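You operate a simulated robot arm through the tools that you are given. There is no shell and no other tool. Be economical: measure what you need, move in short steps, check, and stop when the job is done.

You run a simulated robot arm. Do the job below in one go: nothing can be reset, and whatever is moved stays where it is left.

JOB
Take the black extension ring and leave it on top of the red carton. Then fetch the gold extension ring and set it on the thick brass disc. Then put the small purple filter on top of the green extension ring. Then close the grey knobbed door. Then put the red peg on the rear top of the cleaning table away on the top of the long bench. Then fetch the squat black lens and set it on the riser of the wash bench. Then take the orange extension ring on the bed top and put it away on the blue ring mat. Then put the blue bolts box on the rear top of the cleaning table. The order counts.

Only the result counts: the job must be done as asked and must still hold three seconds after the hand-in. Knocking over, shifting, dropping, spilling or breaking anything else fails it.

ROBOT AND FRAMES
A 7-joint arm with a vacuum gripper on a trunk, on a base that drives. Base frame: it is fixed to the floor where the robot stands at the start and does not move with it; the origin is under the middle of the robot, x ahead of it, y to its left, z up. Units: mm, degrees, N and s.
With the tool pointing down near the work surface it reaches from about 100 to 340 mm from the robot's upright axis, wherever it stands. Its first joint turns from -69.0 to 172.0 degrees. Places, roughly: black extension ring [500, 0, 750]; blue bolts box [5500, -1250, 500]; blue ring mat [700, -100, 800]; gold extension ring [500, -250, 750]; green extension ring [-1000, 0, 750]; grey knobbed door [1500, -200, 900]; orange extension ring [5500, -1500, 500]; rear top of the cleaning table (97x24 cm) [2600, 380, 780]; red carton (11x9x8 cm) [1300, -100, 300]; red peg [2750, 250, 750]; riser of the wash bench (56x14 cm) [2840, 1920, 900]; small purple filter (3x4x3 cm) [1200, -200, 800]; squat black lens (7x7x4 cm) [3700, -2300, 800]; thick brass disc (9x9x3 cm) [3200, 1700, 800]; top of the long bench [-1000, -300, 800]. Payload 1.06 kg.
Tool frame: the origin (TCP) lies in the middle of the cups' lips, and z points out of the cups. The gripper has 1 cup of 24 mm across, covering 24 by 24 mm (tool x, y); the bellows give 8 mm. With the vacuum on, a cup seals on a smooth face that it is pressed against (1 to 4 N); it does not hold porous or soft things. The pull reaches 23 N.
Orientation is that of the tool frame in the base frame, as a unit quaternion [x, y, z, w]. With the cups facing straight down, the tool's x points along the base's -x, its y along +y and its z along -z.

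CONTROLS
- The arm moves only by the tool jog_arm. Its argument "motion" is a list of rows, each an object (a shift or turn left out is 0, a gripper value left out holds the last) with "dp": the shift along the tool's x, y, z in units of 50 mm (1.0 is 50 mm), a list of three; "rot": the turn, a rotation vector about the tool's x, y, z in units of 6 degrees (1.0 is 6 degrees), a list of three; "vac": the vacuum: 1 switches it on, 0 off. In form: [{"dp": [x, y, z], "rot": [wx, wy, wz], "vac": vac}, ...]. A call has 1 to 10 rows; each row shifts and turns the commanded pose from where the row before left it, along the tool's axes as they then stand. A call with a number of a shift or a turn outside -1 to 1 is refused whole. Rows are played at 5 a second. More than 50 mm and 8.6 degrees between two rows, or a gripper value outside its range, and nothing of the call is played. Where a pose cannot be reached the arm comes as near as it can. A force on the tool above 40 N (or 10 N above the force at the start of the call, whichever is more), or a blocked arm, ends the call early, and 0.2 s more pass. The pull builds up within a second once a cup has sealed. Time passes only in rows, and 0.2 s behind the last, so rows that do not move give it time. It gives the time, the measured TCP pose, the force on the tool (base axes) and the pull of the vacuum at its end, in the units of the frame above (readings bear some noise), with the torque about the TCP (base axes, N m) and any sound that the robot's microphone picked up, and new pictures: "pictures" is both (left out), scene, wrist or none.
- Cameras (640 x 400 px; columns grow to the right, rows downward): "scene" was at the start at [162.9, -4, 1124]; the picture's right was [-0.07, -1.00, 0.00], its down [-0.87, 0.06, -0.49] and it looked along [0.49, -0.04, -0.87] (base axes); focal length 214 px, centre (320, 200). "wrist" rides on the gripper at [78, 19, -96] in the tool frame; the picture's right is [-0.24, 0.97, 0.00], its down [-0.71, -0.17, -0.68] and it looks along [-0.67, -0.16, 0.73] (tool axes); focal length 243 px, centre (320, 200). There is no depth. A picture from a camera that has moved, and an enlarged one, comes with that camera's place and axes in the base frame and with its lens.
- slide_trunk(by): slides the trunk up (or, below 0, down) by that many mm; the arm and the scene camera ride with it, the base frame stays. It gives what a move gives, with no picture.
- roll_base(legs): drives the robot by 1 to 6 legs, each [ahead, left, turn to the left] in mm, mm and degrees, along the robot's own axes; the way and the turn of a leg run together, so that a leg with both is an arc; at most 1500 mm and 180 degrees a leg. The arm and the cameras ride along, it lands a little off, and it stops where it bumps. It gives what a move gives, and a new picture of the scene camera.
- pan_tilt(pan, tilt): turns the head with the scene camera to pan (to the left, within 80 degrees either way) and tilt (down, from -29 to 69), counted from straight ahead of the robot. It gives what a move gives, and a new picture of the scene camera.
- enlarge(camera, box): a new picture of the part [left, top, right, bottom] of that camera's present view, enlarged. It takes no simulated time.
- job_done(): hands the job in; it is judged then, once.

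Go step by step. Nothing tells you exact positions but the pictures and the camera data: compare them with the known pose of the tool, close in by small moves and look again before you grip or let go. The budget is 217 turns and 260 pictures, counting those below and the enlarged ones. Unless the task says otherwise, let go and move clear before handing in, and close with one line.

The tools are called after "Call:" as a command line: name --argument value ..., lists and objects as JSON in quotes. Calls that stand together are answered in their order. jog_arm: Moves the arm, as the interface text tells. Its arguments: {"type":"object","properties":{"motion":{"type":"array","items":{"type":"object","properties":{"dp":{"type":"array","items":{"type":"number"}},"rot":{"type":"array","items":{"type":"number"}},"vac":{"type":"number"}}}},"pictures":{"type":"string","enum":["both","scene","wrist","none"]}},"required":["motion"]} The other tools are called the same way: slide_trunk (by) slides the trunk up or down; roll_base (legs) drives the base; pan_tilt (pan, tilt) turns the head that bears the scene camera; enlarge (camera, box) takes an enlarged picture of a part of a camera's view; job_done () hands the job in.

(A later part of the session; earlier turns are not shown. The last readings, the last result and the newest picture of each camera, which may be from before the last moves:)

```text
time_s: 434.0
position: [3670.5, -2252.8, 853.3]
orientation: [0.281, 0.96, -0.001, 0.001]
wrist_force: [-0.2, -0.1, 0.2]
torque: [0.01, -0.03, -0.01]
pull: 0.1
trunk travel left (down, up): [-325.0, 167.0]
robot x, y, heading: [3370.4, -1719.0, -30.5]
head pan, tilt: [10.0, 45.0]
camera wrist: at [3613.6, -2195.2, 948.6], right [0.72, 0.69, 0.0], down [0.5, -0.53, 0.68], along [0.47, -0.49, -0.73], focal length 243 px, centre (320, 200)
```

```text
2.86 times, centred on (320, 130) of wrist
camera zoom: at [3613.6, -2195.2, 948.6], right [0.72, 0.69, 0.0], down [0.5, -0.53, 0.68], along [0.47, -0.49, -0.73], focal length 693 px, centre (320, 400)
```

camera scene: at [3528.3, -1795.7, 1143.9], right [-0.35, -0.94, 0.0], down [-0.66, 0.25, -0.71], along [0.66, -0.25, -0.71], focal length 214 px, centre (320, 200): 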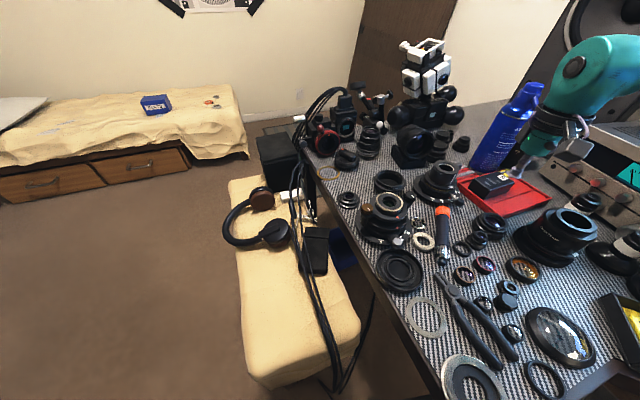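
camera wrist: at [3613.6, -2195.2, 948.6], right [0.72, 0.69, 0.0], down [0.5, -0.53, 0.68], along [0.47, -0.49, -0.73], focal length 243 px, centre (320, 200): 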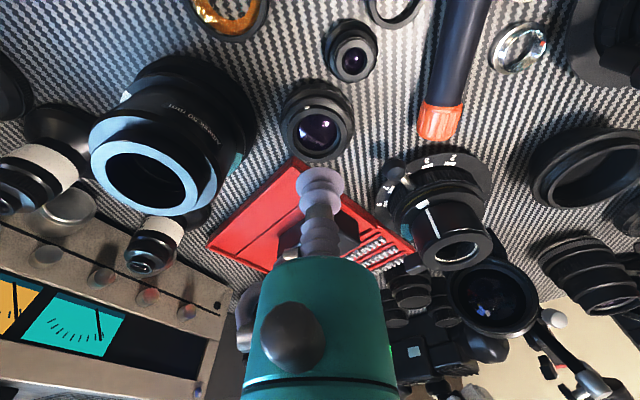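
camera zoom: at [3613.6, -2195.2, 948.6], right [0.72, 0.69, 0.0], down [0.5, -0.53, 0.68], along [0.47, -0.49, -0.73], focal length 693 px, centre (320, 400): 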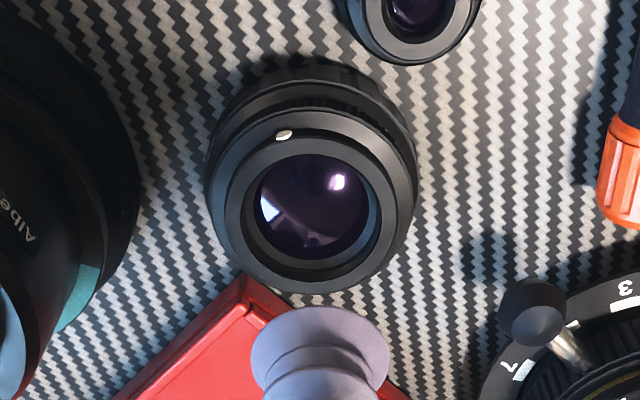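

Call:
jog_arm --motion '[{"dp": [-0.12, -0.07, 0.3]}, {"dp": [0, 0, 0.5]}]' --pictures "wrist"

Call:
enlarge --camera "wrist" --box '[220, 80, 420, 220]'

```text
time_s: 434.6
position: [3672.2, -2259.6, 812.0]
orientation: [0.281, 0.96, -0.001, 0.0]
wrist_force: [0.4, 0.3, -0.3]
torque: [0.0, 0.03, -0.01]
pull: 0.0
trunk travel left (down, up): [-325.0, 167.0]
robot x, y, heading: [3364.8, -1719.2, -30.5]
head pan, tilt: [10.0, 45.0]
camera wrist: at [3617.0, -2201.8, 908.4], right [0.72, 0.69, 0.0], down [0.5, -0.53, 0.68], along [0.47, -0.49, -0.73], focal length 243 px, centre (320, 200)
```

wrist: 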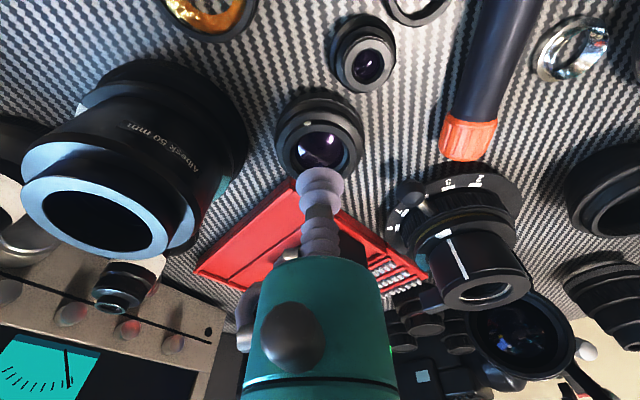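

```text
2.86 times, centred on (320, 150) of wrist
camera zoom: at [3617.0, -2201.8, 908.4], right [0.72, 0.69, 0.0], down [0.5, -0.53, 0.68], along [0.47, -0.49, -0.73], focal length 693 px, centre (320, 343)
```

zoom: 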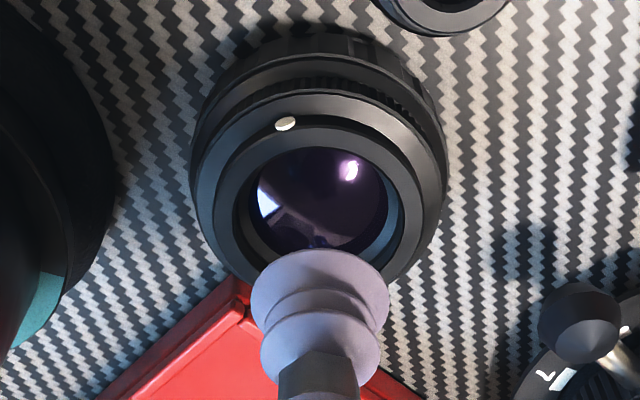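

Aligned; top at about z 776. Descend gently with vacuum.

Call:
jog_arm --motion '[{"dp": [0, 0, 0.3], "vac": 1}, {"dp": [0, 0, 0.2]}, {"dp": [0, 0, 0.06]}, {"dp": [0, 0, 0.06]}, {"dp": [0, 0, 0.06]}, {"dp": [0, 0, 0.04]}, {}, {}]' --pictures "wrist"

```text
time_s: 436.4
position: [3671.5, -2259.6, 776.6]
orientation: [0.281, 0.96, -0.001, 0.0]
wrist_force: [0.0, -0.5, 1.0]
torque: [0.02, 0.0, -0.03]
pull: 22.4
trunk travel left (down, up): [-325.0, 167.0]
robot x, y, heading: [3364.7, -1721.8, -30.3]
head pan, tilt: [10.0, 45.0]
camera wrist: at [3616.6, -2201.5, 872.2], right [0.72, 0.69, 0.0], down [0.5, -0.53, 0.68], along [0.47, -0.5, -0.73], focal length 243 px, centre (320, 200)
```

wrist: 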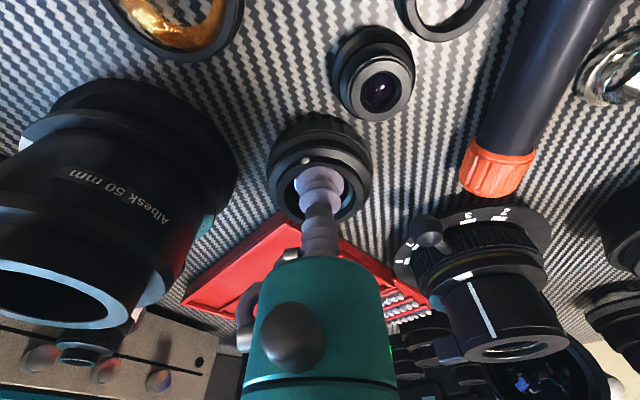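

Sealed. Lift straight up.

Call:
jog_arm --motion '[{"dp": [0, 0, -0.3]}, {"dp": [0, 0, -0.9]}, {"dp": [0, 0, -0.9]}, {"dp": [0, 0, -0.9]}, {"dp": [0, 0, -0.9]}]' --pictures "wrist"

```text
time_s: 437.6
position: [3671.5, -2259.5, 971.3]
orientation: [0.28, 0.96, -0.001, -0.001]
wrist_force: [0.7, 0.3, -1.8]
torque: [0.01, 0.04, 0.0]
pull: 22.6
trunk travel left (down, up): [-325.0, 167.0]
robot x, y, heading: [3365.2, -1720.9, -30.4]
head pan, tilt: [10.0, 45.0]
camera wrist: at [3616.4, -2201.6, 1067.1], right [0.72, 0.69, 0.0], down [0.51, -0.53, 0.68], along [0.47, -0.49, -0.73], focal length 243 px, centre (320, 200)
```

wrist: 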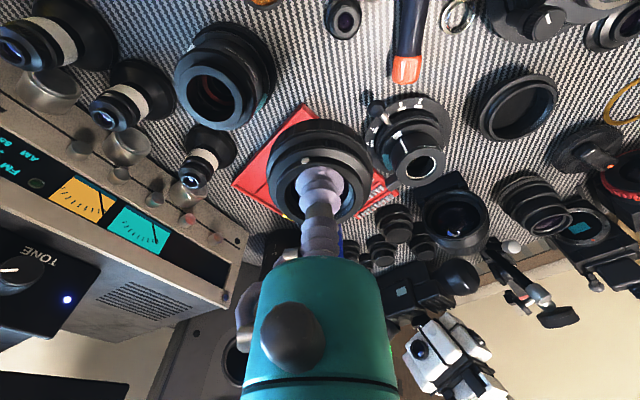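

Lens held. I back away, and drive round to the wash bench.

Call:
roll_base --legs '[[-600, 0, 0], [0, 0, 120.4], [0, -545, 0], [1500, 0, 0], [900, 0, 0], [0, 700, 0]]'

Call:
pan_tilt --pan -10 --tilt 30

Call:
enlarge --camera "scene" --box '[150, 80, 450, 240]'

```text
time_s: 468.3
position: [3081.9, 1516.7, 971.7]
orientation: [-0.684, 0.73, 0.0, 0.001]
wrist_force: [0.6, -0.4, -0.7]
torque: [-0.03, -0.01, 0.01]
pull: 23.3
trunk travel left (down, up): [-325.0, 167.0]
robot x, y, heading: [2755.8, 990.3, 88.6]
head pan, tilt: [10.0, 45.0]
camera scene: at [2746.8, 1166.7, 1144.0], right [0.99, 0.15, 0.0], down [0.1, -0.7, -0.71], along [-0.1, 0.7, -0.71], focal length 214 px, centre (320, 200)
```

scene: 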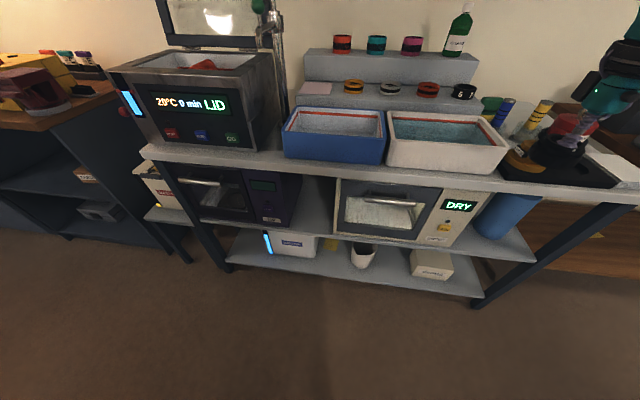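

```text
time_s: 469.1
position: [3082.6, 1517.4, 970.2]
orientation: [-0.683, 0.73, -0.001, 0.0]
wrist_force: [1.1, 0.9, -1.6]
torque: [0.0, 0.0, 0.01]
pull: 22.9
trunk travel left (down, up): [-325.0, 167.0]
robot x, y, heading: [2756.6, 986.3, 88.4]
head pan, tilt: [-10.0, 30.0]
camera scene: at [2776.9, 1174.9, 1166.6], right [0.98, -0.2, 0.0], down [-0.1, -0.49, -0.87], along [0.17, 0.85, -0.5], focal length 214 px, centre (320, 200)
```

scene: 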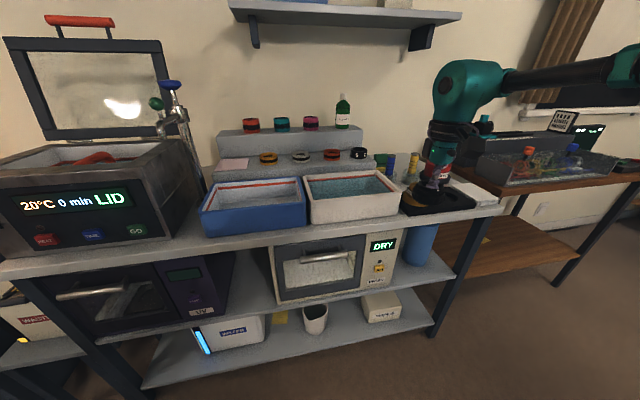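

```text
2.13 times, centred on (300, 160) of scene
camera zoom: at [2776.9, 1174.9, 1166.6], right [0.98, -0.2, 0.0], down [-0.1, -0.49, -0.87], along [0.17, 0.85, -0.5], focal length 458 px, centre (363, 285)
```

zoom: 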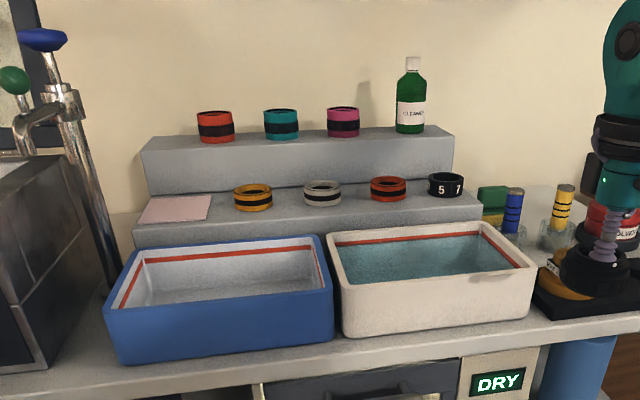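

The riser at (2840, 1920, 900) is the lower step (surface ≈895). I need a free spot on it: I go nearer and view it from above.

Call:
roll_base --legs '[[0, 0, 1.6], [0, 235, 0], [180, 0, 0]]'

Call:
jog_arm --motion '[{"dp": [0, 0, -0.8]}, {"dp": [0, 1, 0]}, {"dp": [0, 1, 0]}, {"dp": [0, 1, 0]}]' --pictures "both"

```text
time_s: 473.3
position: [2832.1, 1705.3, 971.0]
orientation: [-0.693, 0.721, -0.001, 0.0]
wrist_force: [-0.9, 0.2, -1.3]
torque: [-0.04, -0.02, 0.0]
pull: 23.1
trunk travel left (down, up): [-325.0, 167.0]
robot x, y, heading: [2522.4, 1167.2, 90.4]
head pan, tilt: [-10.0, 30.0]
camera scene: at [2537.6, 1354.8, 1166.5], right [0.99, -0.17, 0.0], down [-0.09, -0.49, -0.87], along [0.15, 0.85, -0.5], focal length 214 px, centre (320, 200)
```

scene: 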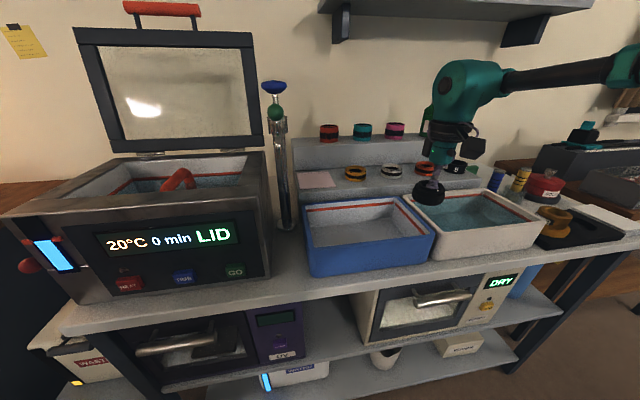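

```text
time_s: 474.3
position: [2695.6, 1710.0, 1011.0]
orientation: [-0.693, 0.721, -0.002, 0.001]
wrist_force: [-0.2, 0.1, -1.4]
torque: [-0.02, -0.04, 0.02]
pull: 22.6
out of reach, approached as far as the arm can: row 4
trunk travel left (down, up): [-325.0, 167.0]
robot x, y, heading: [2522.3, 1170.7, 90.3]
head pan, tilt: [-10.0, 30.0]
camera scene: at [2537.4, 1353.6, 1166.8], right [0.99, -0.17, 0.0], down [-0.09, -0.49, -0.87], along [0.15, 0.85, -0.5], focal length 214 px, centre (320, 200)
camera wrist: at [2673.3, 1633.0, 1106.3], right [-0.96, 0.27, 0.0], down [0.2, 0.7, 0.68], along [0.19, 0.66, -0.73], focal length 243 px, centre (320, 200)
```

scene: 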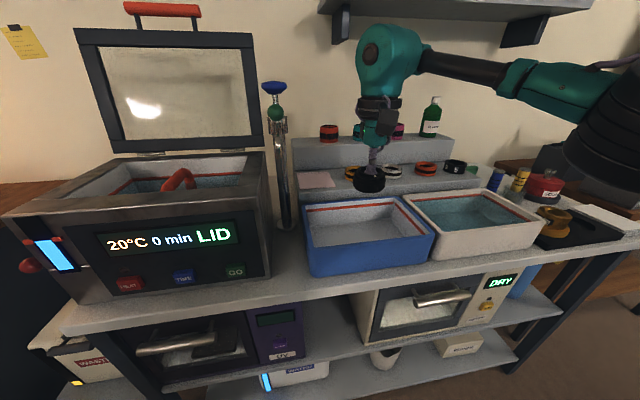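
wrist: 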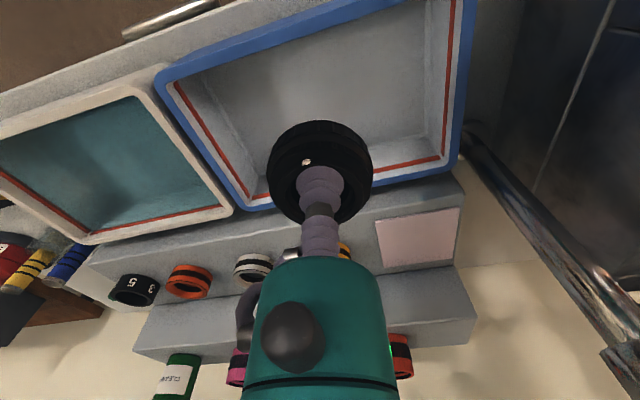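

The gap on the lower step between the pink note (x<2671) and the amber ring (x>2711), towards the front, is the place: about (2698, 1866). I roll forward and check.

Call:
roll_base --legs '[[145, 0, 0]]'

Call:
jog_arm --motion '[{"dp": [0, 0, 0.4]}]' --pictures "both"

Call:
enlarge --camera "scene" --box '[250, 110, 490, 230]'

```text
time_s: 475.6
position: [2694.9, 1856.1, 1011.2]
orientation: [-0.695, 0.719, -0.001, 0.0]
wrist_force: [0.2, -0.3, -1.3]
torque: [0.03, -0.02, 0.02]
pull: 22.5
trunk travel left (down, up): [-325.0, 167.0]
robot x, y, heading: [2520.1, 1311.9, 90.1]
head pan, tilt: [-10.0, 30.0]
camera scene: at [2536.9, 1499.5, 1166.5], right [0.99, -0.17, 0.0], down [-0.08, -0.49, -0.87], along [0.15, 0.85, -0.5], focal length 214 px, centre (320, 200)
```

scene: 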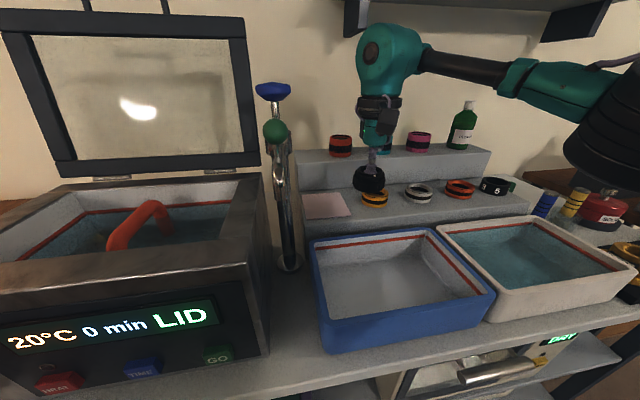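

```text
time_s: 476.0
position: [2695.0, 1854.9, 989.9]
orientation: [-0.694, 0.72, 0.0, -0.001]
wrist_force: [0.6, 0.2, -0.6]
torque: [-0.03, 0.02, 0.0]
pull: 22.8
trunk travel left (down, up): [-325.0, 167.0]
robot x, y, heading: [2520.8, 1313.7, 90.4]
head pan, tilt: [-10.0, 30.0]
camera scene: at [2536.9, 1499.1, 1166.6], right [0.99, -0.17, 0.0], down [-0.08, -0.49, -0.87], along [0.15, 0.85, -0.5], focal length 214 px, centre (320, 200)
camera wrist: at [2672.9, 1778.3, 1086.9], right [-0.96, 0.27, 0.0], down [0.2, 0.7, 0.68], along [0.19, 0.66, -0.73], focal length 243 px, centre (320, 200)
```

scene: 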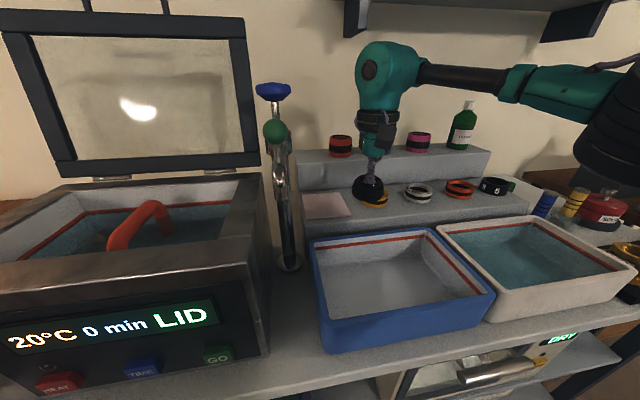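
wrist: 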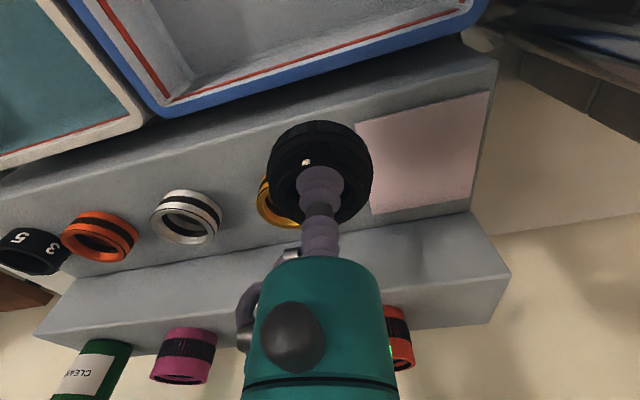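

```text
2.67 times, centred on (370, 170) of scene
camera zoom: at [2536.9, 1499.1, 1166.6], right [0.99, -0.17, 0.0], down [-0.08, -0.49, -0.87], along [0.15, 0.85, -0.5], focal length 572 px, centre (187, 280)
```

zoom: 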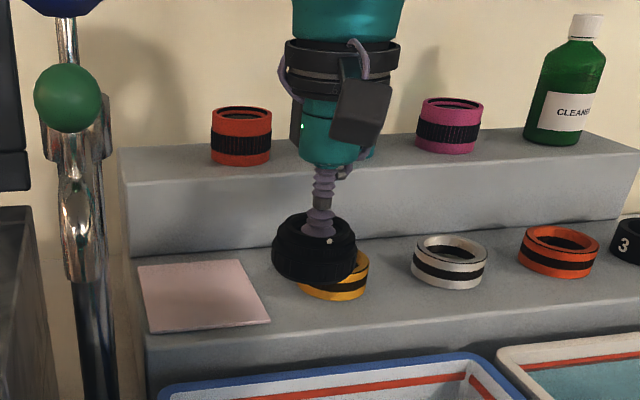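

Step surface spans y≈1852–1992; amber ring at ≈(2738, 1915). I choose (2682, 1873) for the lens: clear of the amber ring. Moving there and lowering to just above.

Call:
jog_arm --motion '[{"dp": [-0.35, 0.27, 0]}, {"dp": [0, 0, 0.5]}]' --pictures "wrist"

Call:
enlarge --camera "scene" --box '[290, 150, 450, 250]'

```text
time_s: 476.6
position: [2695.2, 1864.8, 965.6]
orientation: [-0.694, 0.72, 0.0, 0.0]
wrist_force: [0.3, -0.3, -1.3]
torque: [-0.01, 0.0, 0.01]
pull: 22.6
out of reach, approached as far as the arm can: row 1
trunk travel left (down, up): [-325.0, 167.0]
robot x, y, heading: [2521.4, 1313.8, 90.2]
head pan, tilt: [-10.0, 30.0]
camera wrist: at [2673.9, 1787.5, 1060.9], right [-0.96, 0.27, 0.0], down [0.2, 0.7, 0.68], along [0.19, 0.66, -0.73], focal length 243 px, centre (320, 200)
```

wrist: 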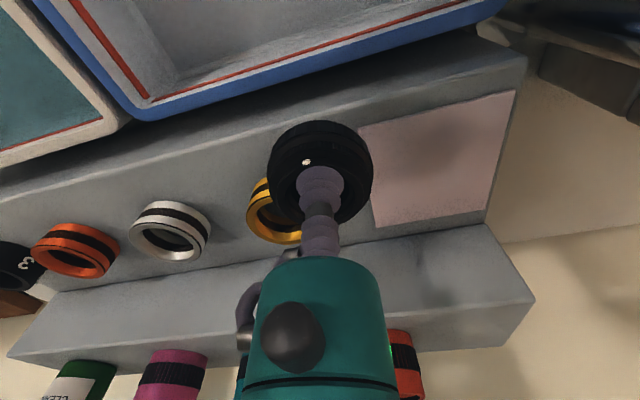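

```text
4.00 times, centred on (370, 200) of scene
camera zoom: at [2537.0, 1499.2, 1166.6], right [0.99, -0.17, 0.0], down [-0.09, -0.49, -0.87], along [0.15, 0.85, -0.5], focal length 858 px, centre (120, 200)
```

zoom: 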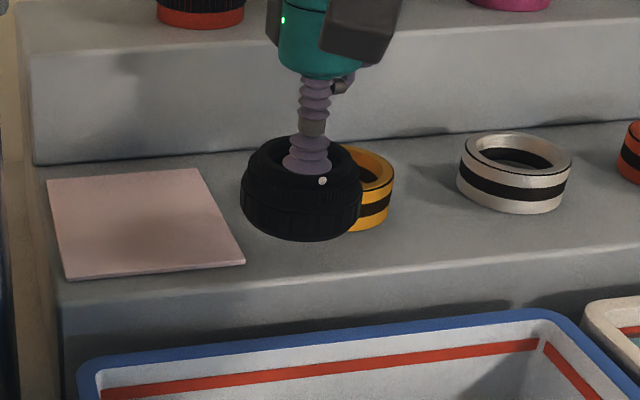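

Call:
roll_base --legs '[[7, 15, 0]]'

Call:
jog_arm --motion '[{}]' --pictures "wrist"

```text
time_s: 477.4
position: [2679.4, 1872.2, 964.6]
orientation: [-0.693, 0.721, -0.001, 0.001]
wrist_force: [-0.4, 0.7, -0.8]
torque: [-0.01, 0.01, 0.02]
pull: 22.7
trunk travel left (down, up): [-325.0, 167.0]
robot x, y, heading: [2506.5, 1318.0, 90.4]
head pan, tilt: [-10.0, 30.0]
camera scene: at [2521.5, 1506.1, 1166.6], right [0.99, -0.17, 0.0], down [-0.08, -0.49, -0.87], along [0.15, 0.85, -0.5], focal length 214 px, centre (320, 200)
```

scene: 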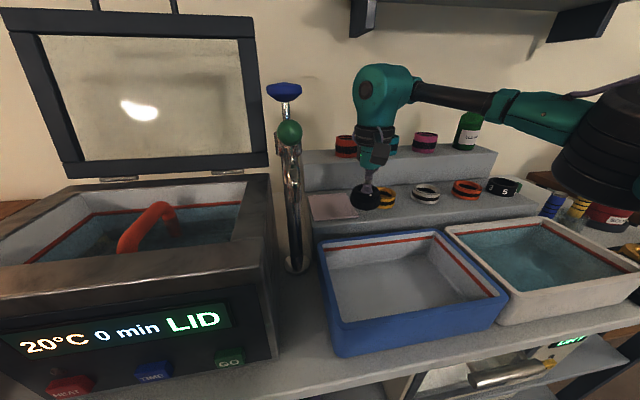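

```text
time_s: 477.8
position: [2680.8, 1871.5, 965.0]
orientation: [-0.694, 0.72, -0.001, 0.001]
wrist_force: [0.3, 0.2, -1.7]
torque: [-0.03, -0.02, -0.01]
pull: 23.0
trunk travel left (down, up): [-325.0, 167.0]
robot x, y, heading: [2505.9, 1317.9, 90.3]
head pan, tilt: [-10.0, 30.0]
camera wrist: at [2658.7, 1794.2, 1061.0], right [-0.96, 0.27, 0.0], down [0.2, 0.7, 0.68], along [0.19, 0.66, -0.73], focal length 243 px, centre (320, 200)
```

wrist: 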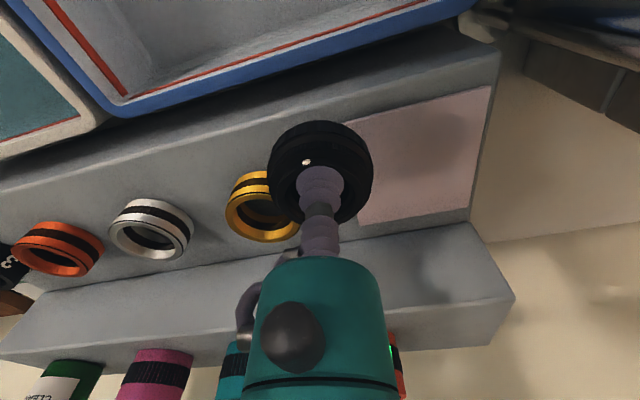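

Call:
jog_arm --motion '[{"dp": [0, 0, 0.3]}, {"dp": [0, 0, 0.1]}, {"dp": [0, 0, 0.06]}, {"dp": [0, 0, 0.06]}, {"dp": [0, 0, 0.06]}]' --pictures "wrist"

Call:
enlarge --camera "scene" --box '[290, 150, 450, 250]'

```text
time_s: 479.0
position: [2680.5, 1871.0, 938.4]
orientation: [-0.694, 0.72, 0.002, 0.0]
wrist_force: [4.7, 0.6, 17.3]
torque: [0.03, 0.08, -0.01]
pull: 23.0
trunk travel left (down, up): [-325.0, 167.0]
robot x, y, heading: [2507.4, 1319.6, 90.3]
head pan, tilt: [-10.0, 30.0]
camera wrist: at [2659.4, 1793.4, 1033.8], right [-0.96, 0.27, 0.0], down [0.2, 0.7, 0.69], along [0.19, 0.66, -0.73], focal length 243 px, centre (320, 200)
```

wrist: 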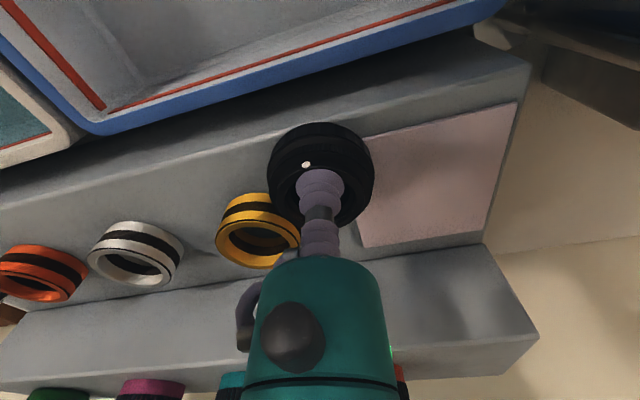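

```text
4.00 times, centred on (370, 200) of scene
camera zoom: at [2522.0, 1504.7, 1167.0], right [0.99, -0.17, 0.0], down [-0.09, -0.49, -0.87], along [0.15, 0.85, -0.5], focal length 858 px, centre (120, 200)
```

zoom: 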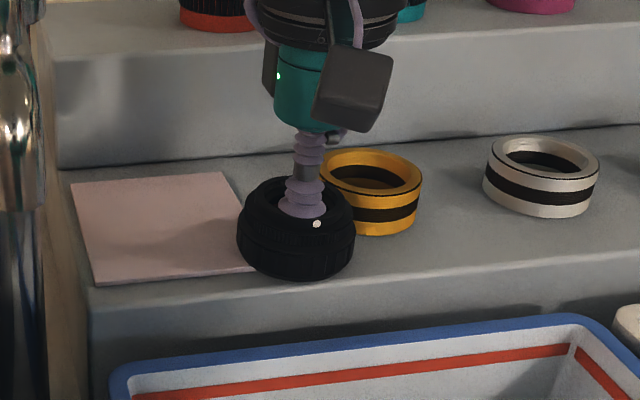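

Contact; lens rests on the step. Release and rise.

Call:
jog_arm --motion '[{"dp": [0, 0, -0.04]}, {"vac": 0}, {}, {}, {"dp": [0, 0, -0.15]}, {"dp": [0, 0, -0.6]}, {"dp": [0, 0, -0.6]}]' --pictures "wrist"

Call:
enlarge --camera "scene" --box '[290, 150, 450, 250]'

```text
time_s: 480.6
position: [2688.3, 1871.4, 1006.4]
orientation: [-0.693, 0.721, -0.001, 0.0]
wrist_force: [0.3, -0.3, 0.4]
torque: [0.04, 0.05, 0.0]
pull: 0.1
out of reach, approached as far as the arm can: row 7
trunk travel left (down, up): [-325.0, 167.0]
robot x, y, heading: [2509.0, 1321.0, 90.3]
head pan, tilt: [-10.0, 30.0]
camera wrist: at [2666.2, 1793.9, 1101.8], right [-0.96, 0.27, 0.0], down [0.2, 0.7, 0.68], along [0.19, 0.66, -0.73], focal length 243 px, centre (320, 200)
```

wrist: 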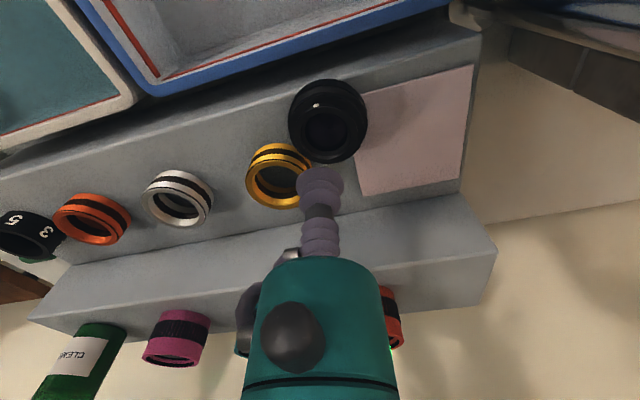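

```text
4.00 times, centred on (370, 200) of scene
camera zoom: at [2521.9, 1505.5, 1166.7], right [0.99, -0.17, 0.0], down [-0.08, -0.49, -0.87], along [0.15, 0.85, -0.5], focal length 858 px, centre (120, 200)
```

zoom: 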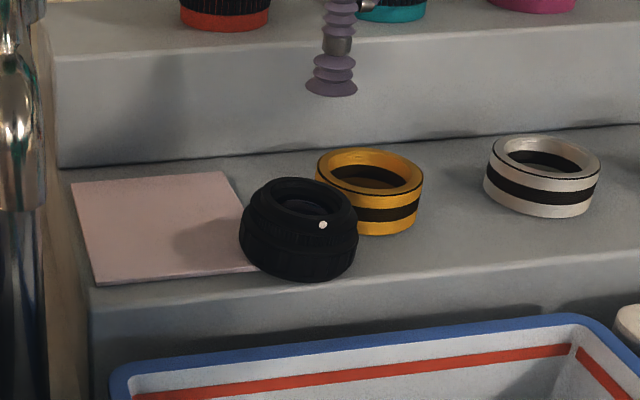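

Lens placed on the riser. Next the orange ring on the bed: I drive there.

Call:
roll_base --legs '[[-320, 0, 0], [0, -900, 0], [0, 0, -90.3], [900, 0, 0], [0, -1500, 0], [0, -300, 0]]'

Call:
pan_tilt --pan 0 --tilt 25

Call:
enlarge --camera "scene" --box '[200, 120, 440, 270]'

```text
time_s: 514.5
position: [4907.6, -949.6, 1005.9]
orientation: [0.001, 1.0, 0.0, 0.0]
wrist_force: [-0.1, -0.4, -0.8]
torque: [-0.01, 0.0, -0.01]
pull: 0.0
trunk travel left (down, up): [-325.0, 167.0]
robot x, y, heading: [4347.1, -787.1, 2.2]
head pan, tilt: [-10.0, 30.0]
camera scene: at [4536.4, -795.2, 1166.7], right [-0.14, -0.99, 0.0], down [-0.5, 0.07, -0.87], along [0.86, -0.12, -0.5], focal length 214 px, centre (320, 200)
```

scene: 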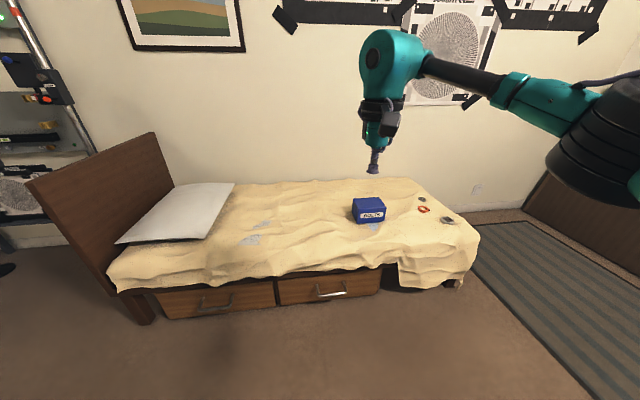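

```text
time_s: 515.2
position: [4907.9, -950.8, 1005.6]
orientation: [0.001, 1.0, 0.0, 0.0]
wrist_force: [0.5, 0.5, 0.6]
torque: [-0.05, 0.04, 0.0]
pull: 0.0
trunk travel left (down, up): [-325.0, 167.0]
robot x, y, heading: [4344.8, -788.4, 2.1]
head pan, tilt: [0.0, 25.0]
camera scene: at [4538.8, -779.3, 1174.6], right [0.04, -1.0, 0.0], down [-0.42, -0.02, -0.91], along [0.91, 0.04, -0.42], focal length 214 px, centre (320, 200)
```

scene: 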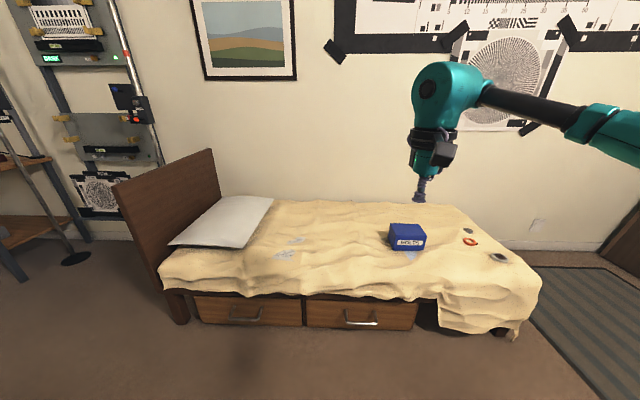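

```text
2.67 times, centred on (320, 195) of scene
camera zoom: at [4538.8, -779.3, 1174.6], right [0.04, -1.0, 0.0], down [-0.42, -0.02, -0.91], along [0.91, 0.04, -0.42], focal length 572 px, centre (320, 213)
```

zoom: 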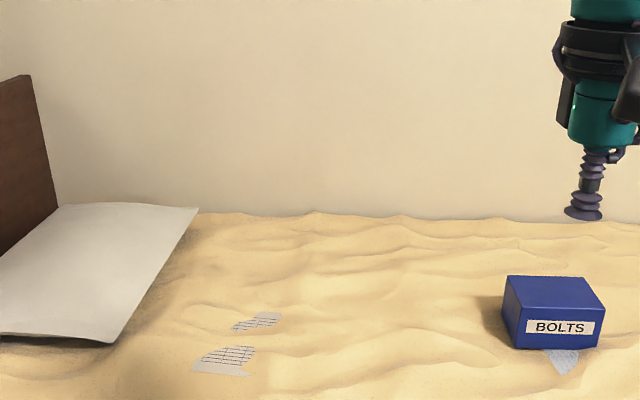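

Orange ring at about (5515, -1535), blue BOLTS box at about (5506, -1199). I drive up and lower the trunk.

Call:
roll_base --legs '[[0, 0, -2.1], [450, -600, 0]]'

Call:
slide_trunk --by -290

Call:
jog_arm --motion '[{}]' --pictures "both"

```text
time_s: 521.4
position: [5347.7, -1577.0, 1006.7]
orientation: [0.021, 1.0, 0.0, -0.001]
wrist_force: [-0.4, -0.6, -0.3]
torque: [0.01, 0.0, 0.0]
pull: 0.1
trunk travel left (down, up): [-325.0, 167.0]
robot x, y, heading: [4800.5, -1390.0, -0.1]
head pan, tilt: [0.0, 25.0]
camera scene: at [4986.8, -1391.0, 1174.6], right [0.0, -1.0, 0.0], down [-0.42, 0.0, -0.91], along [0.91, 0.0, -0.42], focal length 214 px, centre (320, 200)
```

scene: 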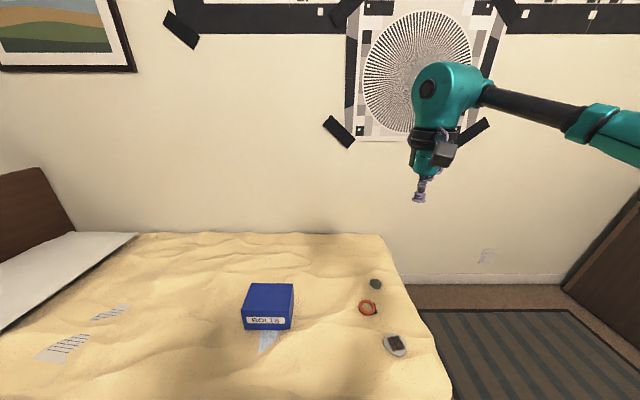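

```text
time_s: 524.3
position: [5348.2, -1576.2, 715.8]
orientation: [0.021, 1.0, -0.001, 0.0]
wrist_force: [0.6, 0.3, -0.1]
torque: [-0.01, 0.0, 0.04]
pull: 0.1
trunk travel left (down, up): [-35.0, 457.0]
robot x, y, heading: [4796.6, -1393.7, -0.1]
head pan, tilt: [0.0, 25.0]
```

```text
time_s: 524.7
position: [5348.0, -1576.9, 716.5]
orientation: [0.021, 1.0, 0.0, 0.0]
wrist_force: [-0.5, 1.1, 0.6]
torque: [0.0, 0.01, 0.0]
pull: 0.0
trunk travel left (down, up): [-35.0, 457.0]
robot x, y, heading: [4796.0, -1392.1, 0.0]
head pan, tilt: [0.0, 25.0]
camera scene: at [5074.2, -1391.1, 869.4], right [0.0, -1.0, 0.0], down [-0.42, 0.0, -0.91], along [0.91, 0.0, -0.42], focal length 214 px, centre (320, 200)
camera wrist: at [5270.3, -1553.9, 811.7], right [0.28, 0.96, 0.0], down [0.7, -0.2, 0.69], along [0.66, -0.19, -0.73], focal length 243 px, centre (320, 200)
```

scene: 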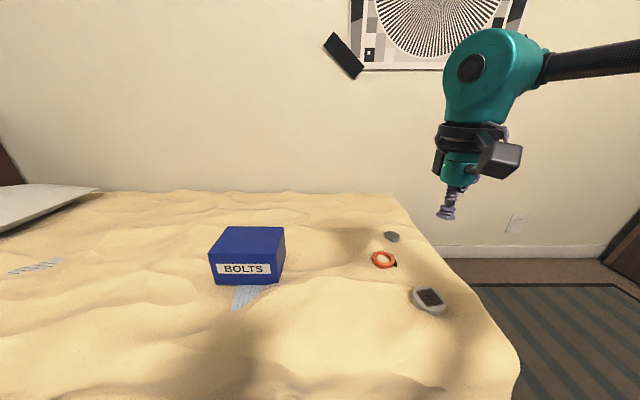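
wrist: 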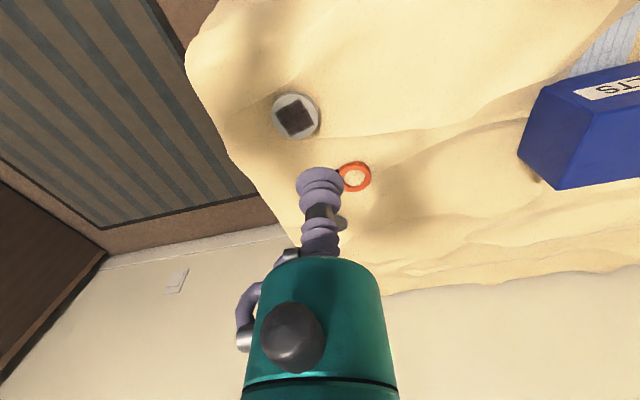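

Ring at about (5557, -1570), top z≈455. I roll in 160 mm, then extend and descend.

Call:
roll_base --legs '[[160, 0, 0]]'

Call:
jog_arm --motion '[{"dp": [-0.9, 0, 0.2]}, {"dp": [0, 0, 0.9]}, {"dp": [0, 0, 0.9]}]' --pictures "wrist"

```text
time_s: 526.1
position: [5504.5, -1577.8, 715.5]
orientation: [0.021, 1.0, 0.001, 0.0]
wrist_force: [-0.1, 0.4, -0.1]
torque: [0.02, 0.01, -0.01]
pull: 0.1
trunk travel left (down, up): [-35.0, 457.0]
robot x, y, heading: [4955.8, -1392.7, -0.2]
head pan, tilt: [0.0, 25.0]
camera scene: at [5231.2, -1391.8, 869.4], right [0.0, -1.0, 0.0], down [-0.42, 0.0, -0.91], along [0.91, 0.0, -0.42], focal length 214 px, centre (320, 200)
```

scene: 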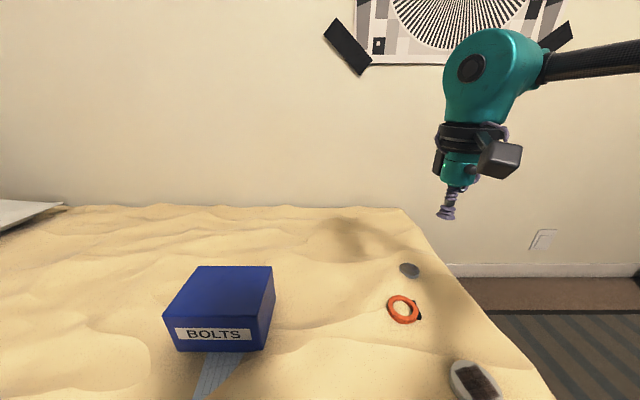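

```text
time_s: 526.9
position: [5549.9, -1578.8, 615.8]
orientation: [0.022, 1.0, 0.001, 0.0]
wrist_force: [0.8, -0.2, -0.3]
torque: [-0.04, -0.02, 0.02]
pull: 0.0
trunk travel left (down, up): [-35.0, 457.0]
robot x, y, heading: [4955.3, -1390.5, -0.2]
head pan, tilt: [0.0, 25.0]
camera wrist: at [5472.7, -1556.8, 711.8], right [0.28, 0.96, 0.0], down [0.7, -0.2, 0.69], along [0.66, -0.19, -0.73], focal length 243 px, centre (320, 200)
```

wrist: 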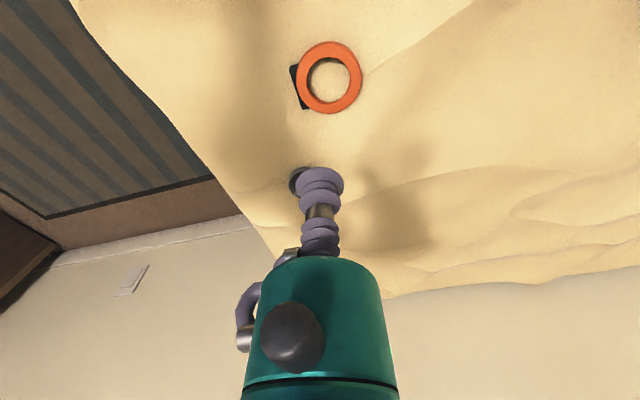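

Call:
jog_arm --motion '[{"dp": [0, 0.18, 0.9]}, {"dp": [0, 0, 0.9]}]' --pictures "wrist"

Call:
enlarge --camera "wrist" --box '[240, 60, 440, 210]'

```text
time_s: 527.5
position: [5550.0, -1570.8, 525.1]
orientation: [0.022, 1.0, 0.0, 0.001]
wrist_force: [0.0, 0.1, 0.4]
torque: [-0.03, 0.01, 0.01]
pull: 0.0
trunk travel left (down, up): [-35.0, 457.0]
robot x, y, heading: [4953.7, -1389.8, -0.2]
head pan, tilt: [0.0, 25.0]
camera wrist: at [5472.0, -1548.1, 620.1], right [0.28, 0.96, 0.0], down [0.7, -0.2, 0.69], along [0.66, -0.19, -0.73], focal length 243 px, centre (320, 200)
```

wrist: 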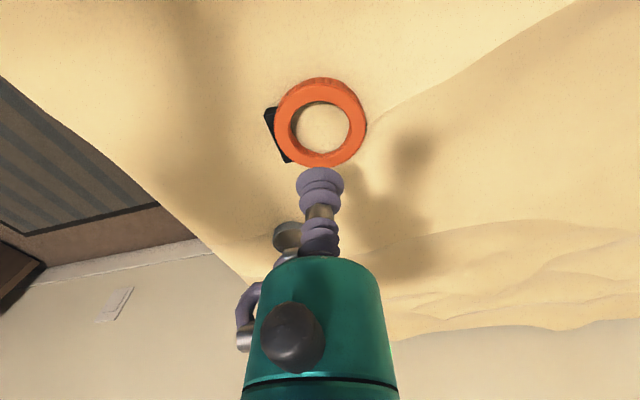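

```text
2.67 times, centred on (340, 135) of wrist
camera zoom: at [5472.0, -1548.1, 620.1], right [0.28, 0.96, 0.0], down [0.7, -0.2, 0.69], along [0.66, -0.19, -0.73], focal length 647 px, centre (267, 373)
```

zoom: 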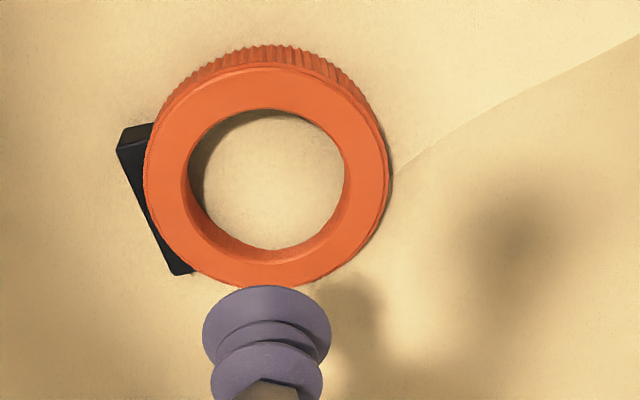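

Exactly aligned, ring top z≈455. Descend with vacuum.

Call:
jog_arm --motion '[{"dp": [0, 0, 0.9], "vac": 1}, {"dp": [0, 0, 0.3]}, {"dp": [0, 0, 0.08]}, {"dp": [0, 0, 0.06]}, {"dp": [0, 0, 0.04]}, {}, {}]' --pictures "none"

```text
time_s: 529.0
position: [5551.3, -1570.0, 461.6]
orientation: [0.022, 1.0, 0.002, 0.004]
wrist_force: [-4.9, -1.9, 16.4]
torque: [0.1, 0.0, 0.05]
pull: 22.7
trunk travel left (down, up): [-35.0, 457.0]
robot x, y, heading: [4953.8, -1388.5, -0.1]
head pan, tilt: [0.0, 25.0]
stopped in row 7: the force on the tool passed its limit at 42 N (the readings are from after the stop); the commanded pose is now the measured one
```

Sealed. I lift, retract, raise the trunk and back off.

Call:
jog_arm --motion '[{"dp": [0, 0, -0.3]}, {"dp": [0, 0, -0.9]}, {"dp": [0, 0, -0.9]}, {"dp": [0, 0, -0.9]}, {"dp": [0.6, 0, -0.7]}, {"dp": [0.6, 0, -0.7]}]' --pictures "none"

Call:
roll_base --legs '[[-300, 0, 0]]'

Call:
slide_trunk --by 290

Call:
jog_arm --motion '[{}]' --pictures "wrist"

```text
time_s: 530.4
position: [5490.0, -1568.5, 678.2]
orientation: [0.023, 1.0, 0.0, 0.001]
wrist_force: [0.4, -0.1, -1.3]
torque: [0.0, 0.02, -0.01]
pull: 22.4
trunk travel left (down, up): [-35.0, 457.0]
robot x, y, heading: [4953.8, -1391.7, -0.2]
head pan, tilt: [0.0, 25.0]
```

```text
time_s: 532.4
position: [5190.0, -1566.0, 678.1]
orientation: [0.022, 1.0, 0.001, 0.002]
wrist_force: [0.2, 0.0, 0.1]
torque: [0.0, -0.02, 0.02]
pull: 22.8
trunk travel left (down, up): [-35.0, 457.0]
robot x, y, heading: [4650.7, -1385.4, 0.0]
head pan, tilt: [0.0, 25.0]
camera scene: at [4930.9, -1390.9, 869.4], right [0.0, -1.0, 0.0], down [-0.42, 0.0, -0.91], along [0.91, 0.0, -0.42], focal length 214 px, centre (320, 200)
```

scene: 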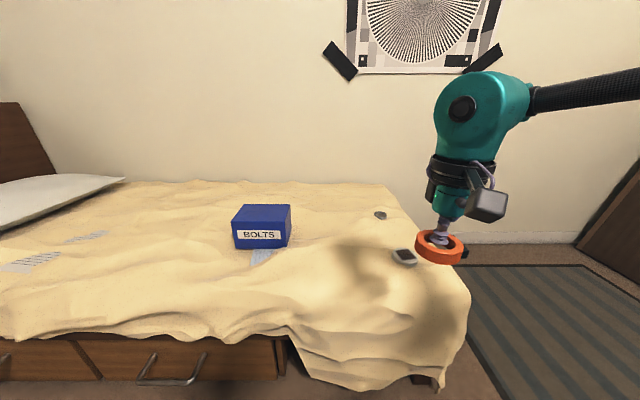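

```text
time_s: 535.4
position: [5190.7, -1567.6, 968.2]
orientation: [0.022, 1.0, 0.0, 0.002]
wrist_force: [-0.5, -0.5, -0.2]
torque: [-0.02, 0.0, 0.0]
pull: 22.8
trunk travel left (down, up): [-325.0, 167.0]
robot x, y, heading: [4655.6, -1390.9, -0.2]
head pan, tilt: [0.0, 25.0]
```

```text
time_s: 535.8
position: [5191.3, -1566.4, 968.0]
orientation: [0.022, 1.0, 0.001, 0.002]
wrist_force: [0.9, -0.1, -1.2]
torque: [0.0, 0.01, -0.01]
pull: 23.1
trunk travel left (down, up): [-325.0, 167.0]
robot x, y, heading: [4658.4, -1388.3, -0.2]
head pan, tilt: [0.0, 25.0]
camera wrist: at [5112.7, -1544.3, 1063.5], right [0.28, 0.96, 0.0], down [0.7, -0.2, 0.69], along [0.66, -0.19, -0.73], focal length 243 px, centre (320, 200)
```

wrist: 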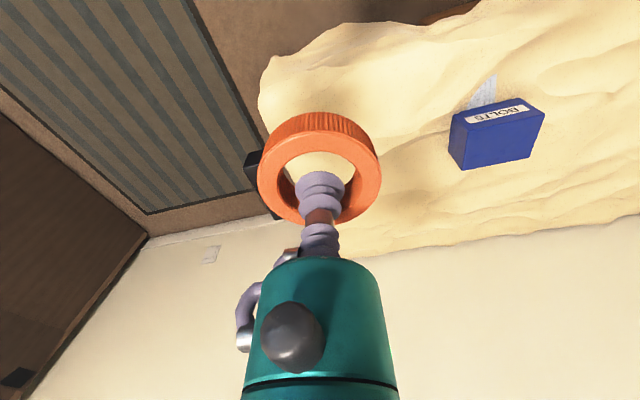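

Now to the blue ring mat; I drive west to the table's right side.

Call:
roll_base --legs '[[0, 370, 0], [0, 0, 90.2], [0, 1500, 0], [0, 1500, 0], [0, 1200, 0]]'

Call:
pan_tilt --pan -20 --tilt 40

```text
time_s: 579.6
position: [636.3, -381.8, 968.1]
orientation: [-0.68, 0.733, 0.002, 0.0]
wrist_force: [0.1, -0.1, -1.1]
torque: [0.02, -0.02, -0.01]
pull: 22.5
trunk travel left (down, up): [-325.0, 167.0]
robot x, y, heading: [443.4, -913.3, 88.3]
head pan, tilt: [0.0, 25.0]
camera scene: at [451.0, -723.5, 1174.6], right [1.0, -0.03, 0.0], down [-0.01, -0.42, -0.91], along [0.03, 0.91, -0.42], focal length 214 px, centre (320, 200)
```

scene: 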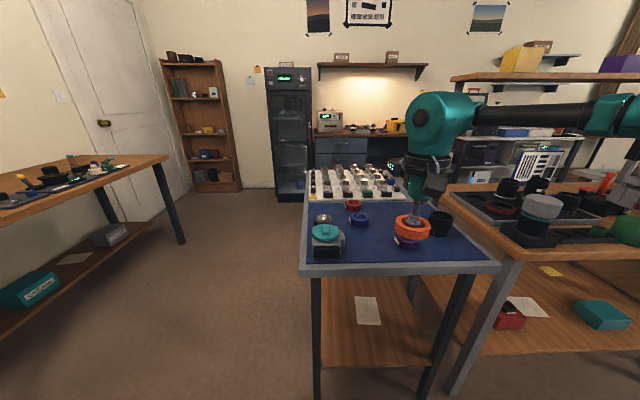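

```text
time_s: 580.5
position: [636.3, -380.9, 967.5]
orientation: [-0.681, 0.733, 0.002, 0.001]
wrist_force: [0.2, -0.4, -0.2]
torque: [-0.03, -0.05, 0.0]
pull: 23.1
trunk travel left (down, up): [-325.0, 167.0]
robot x, y, heading: [442.3, -913.8, 88.4]
head pan, tilt: [-20.0, 40.0]
camera scene: at [479.6, -736.7, 1151.3], right [0.93, -0.37, 0.0], down [-0.24, -0.6, -0.77], along [0.29, 0.71, -0.64], focal length 214 px, centre (320, 200)
```

scene: 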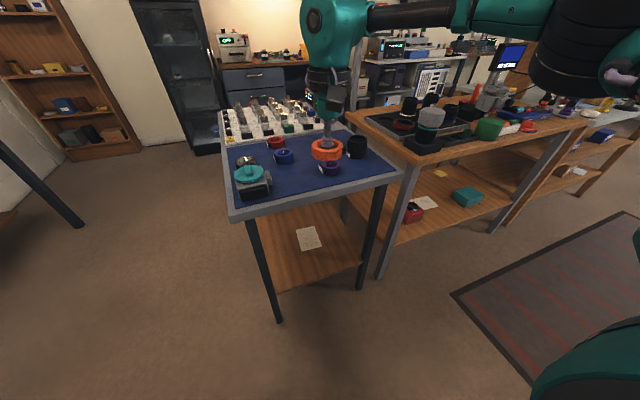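

Call:
roll_base --legs '[[165, 32, 0]]'

Call:
jog_arm --motion '[{"dp": [0, 0, 0.8]}, {"dp": [0, 0, 0.6]}]' --pictures "both"

```text
time_s: 581.9
position: [607.9, -214.1, 967.4]
orientation: [-0.681, 0.732, 0.002, 0.001]
wrist_force: [-0.9, -0.2, -0.7]
torque: [-0.01, 0.0, 0.0]
pull: 22.9
trunk travel left (down, up): [-325.0, 167.0]
robot x, y, heading: [417.0, -747.6, 88.3]
head pan, tilt: [-20.0, 40.0]
camera scene: at [452.4, -569.8, 1151.2], right [0.93, -0.37, 0.0], down [-0.24, -0.6, -0.77], along [0.28, 0.71, -0.64], focal length 214 px, centre (320, 200)
```

scene: 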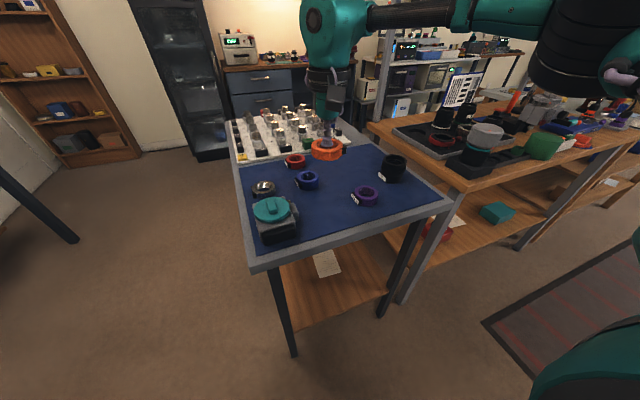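

```text
time_s: 582.5
position: [607.9, -214.6, 897.3]
orientation: [-0.681, 0.733, 0.002, 0.001]
wrist_force: [-0.3, -0.5, -0.8]
torque: [0.01, -0.01, 0.0]
pull: 22.3
trunk travel left (down, up): [-325.0, 167.0]
robot x, y, heading: [418.4, -745.1, 88.4]
head pan, tilt: [-20.0, 40.0]
camera scene: at [452.5, -570.1, 1151.3], right [0.93, -0.37, 0.0], down [-0.24, -0.6, -0.77], along [0.28, 0.71, -0.64], focal length 214 px, centre (320, 200)
camera wrist: at [583.9, -291.0, 993.0], right [-0.95, 0.31, 0.0], down [0.22, 0.69, 0.69], along [0.21, 0.66, -0.73], focal length 243 px, centre (320, 200)
```

scene: 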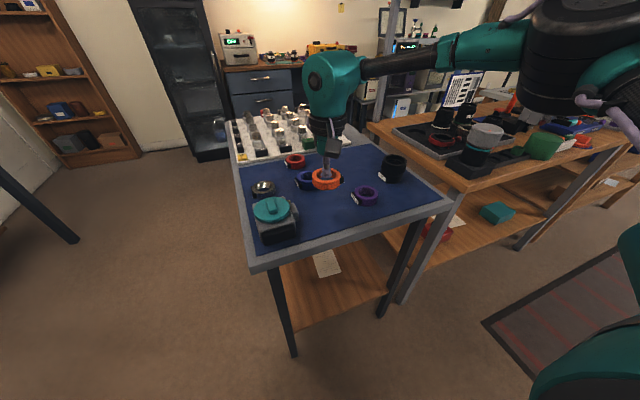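
wrist: 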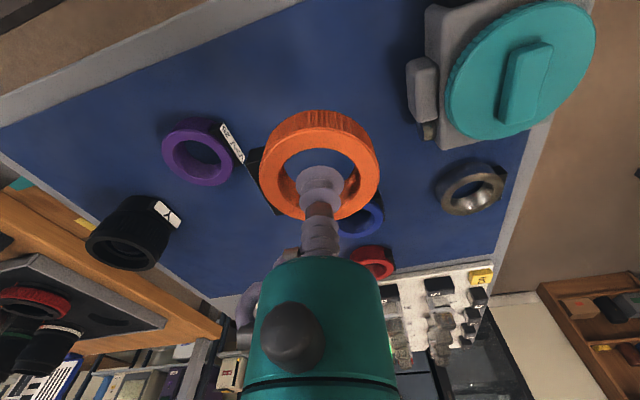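

Call:
jog_arm --motion '[{"dp": [0, 0, 0.9]}, {"dp": [0, 0, 0.5]}, {"dp": [0, 0, 0.2]}, {"dp": [0, 0, 0.1]}]' --pictures "wrist"

```text
time_s: 583.5
position: [607.9, -213.6, 813.5]
orientation: [-0.681, 0.733, 0.003, 0.001]
wrist_force: [-0.2, 0.5, -0.1]
torque: [0.01, -0.01, -0.03]
pull: 23.7
trunk travel left (down, up): [-325.0, 167.0]
robot x, y, heading: [415.1, -747.3, 88.4]
head pan, tilt: [-20.0, 40.0]
camera wrist: at [583.1, -291.0, 908.8], right [-0.95, 0.31, 0.0], down [0.22, 0.69, 0.69], along [0.21, 0.66, -0.73], focal length 243 px, centre (320, 200)
```

wrist: 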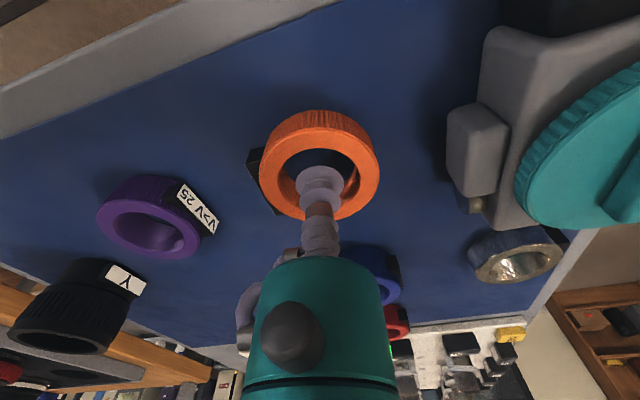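

Call:
jog_arm --motion '[{"dp": [0, 0, 0.1]}, {"dp": [0, 0, 0.08]}, {"dp": [0, 0, 0.07]}, {"dp": [0, 0, 0.06]}, {"dp": [0, 0, 0.06]}]' --pictures "none"

```text
time_s: 584.7
position: [607.6, -214.5, 797.0]
orientation: [-0.68, 0.733, 0.004, 0.002]
wrist_force: [3.8, 2.1, 21.1]
torque: [-0.05, 0.04, -0.04]
pull: 23.4
trunk travel left (down, up): [-325.0, 167.0]
robot x, y, heading: [415.4, -745.9, 88.2]
head pan, tilt: [-20.0, 40.0]
```

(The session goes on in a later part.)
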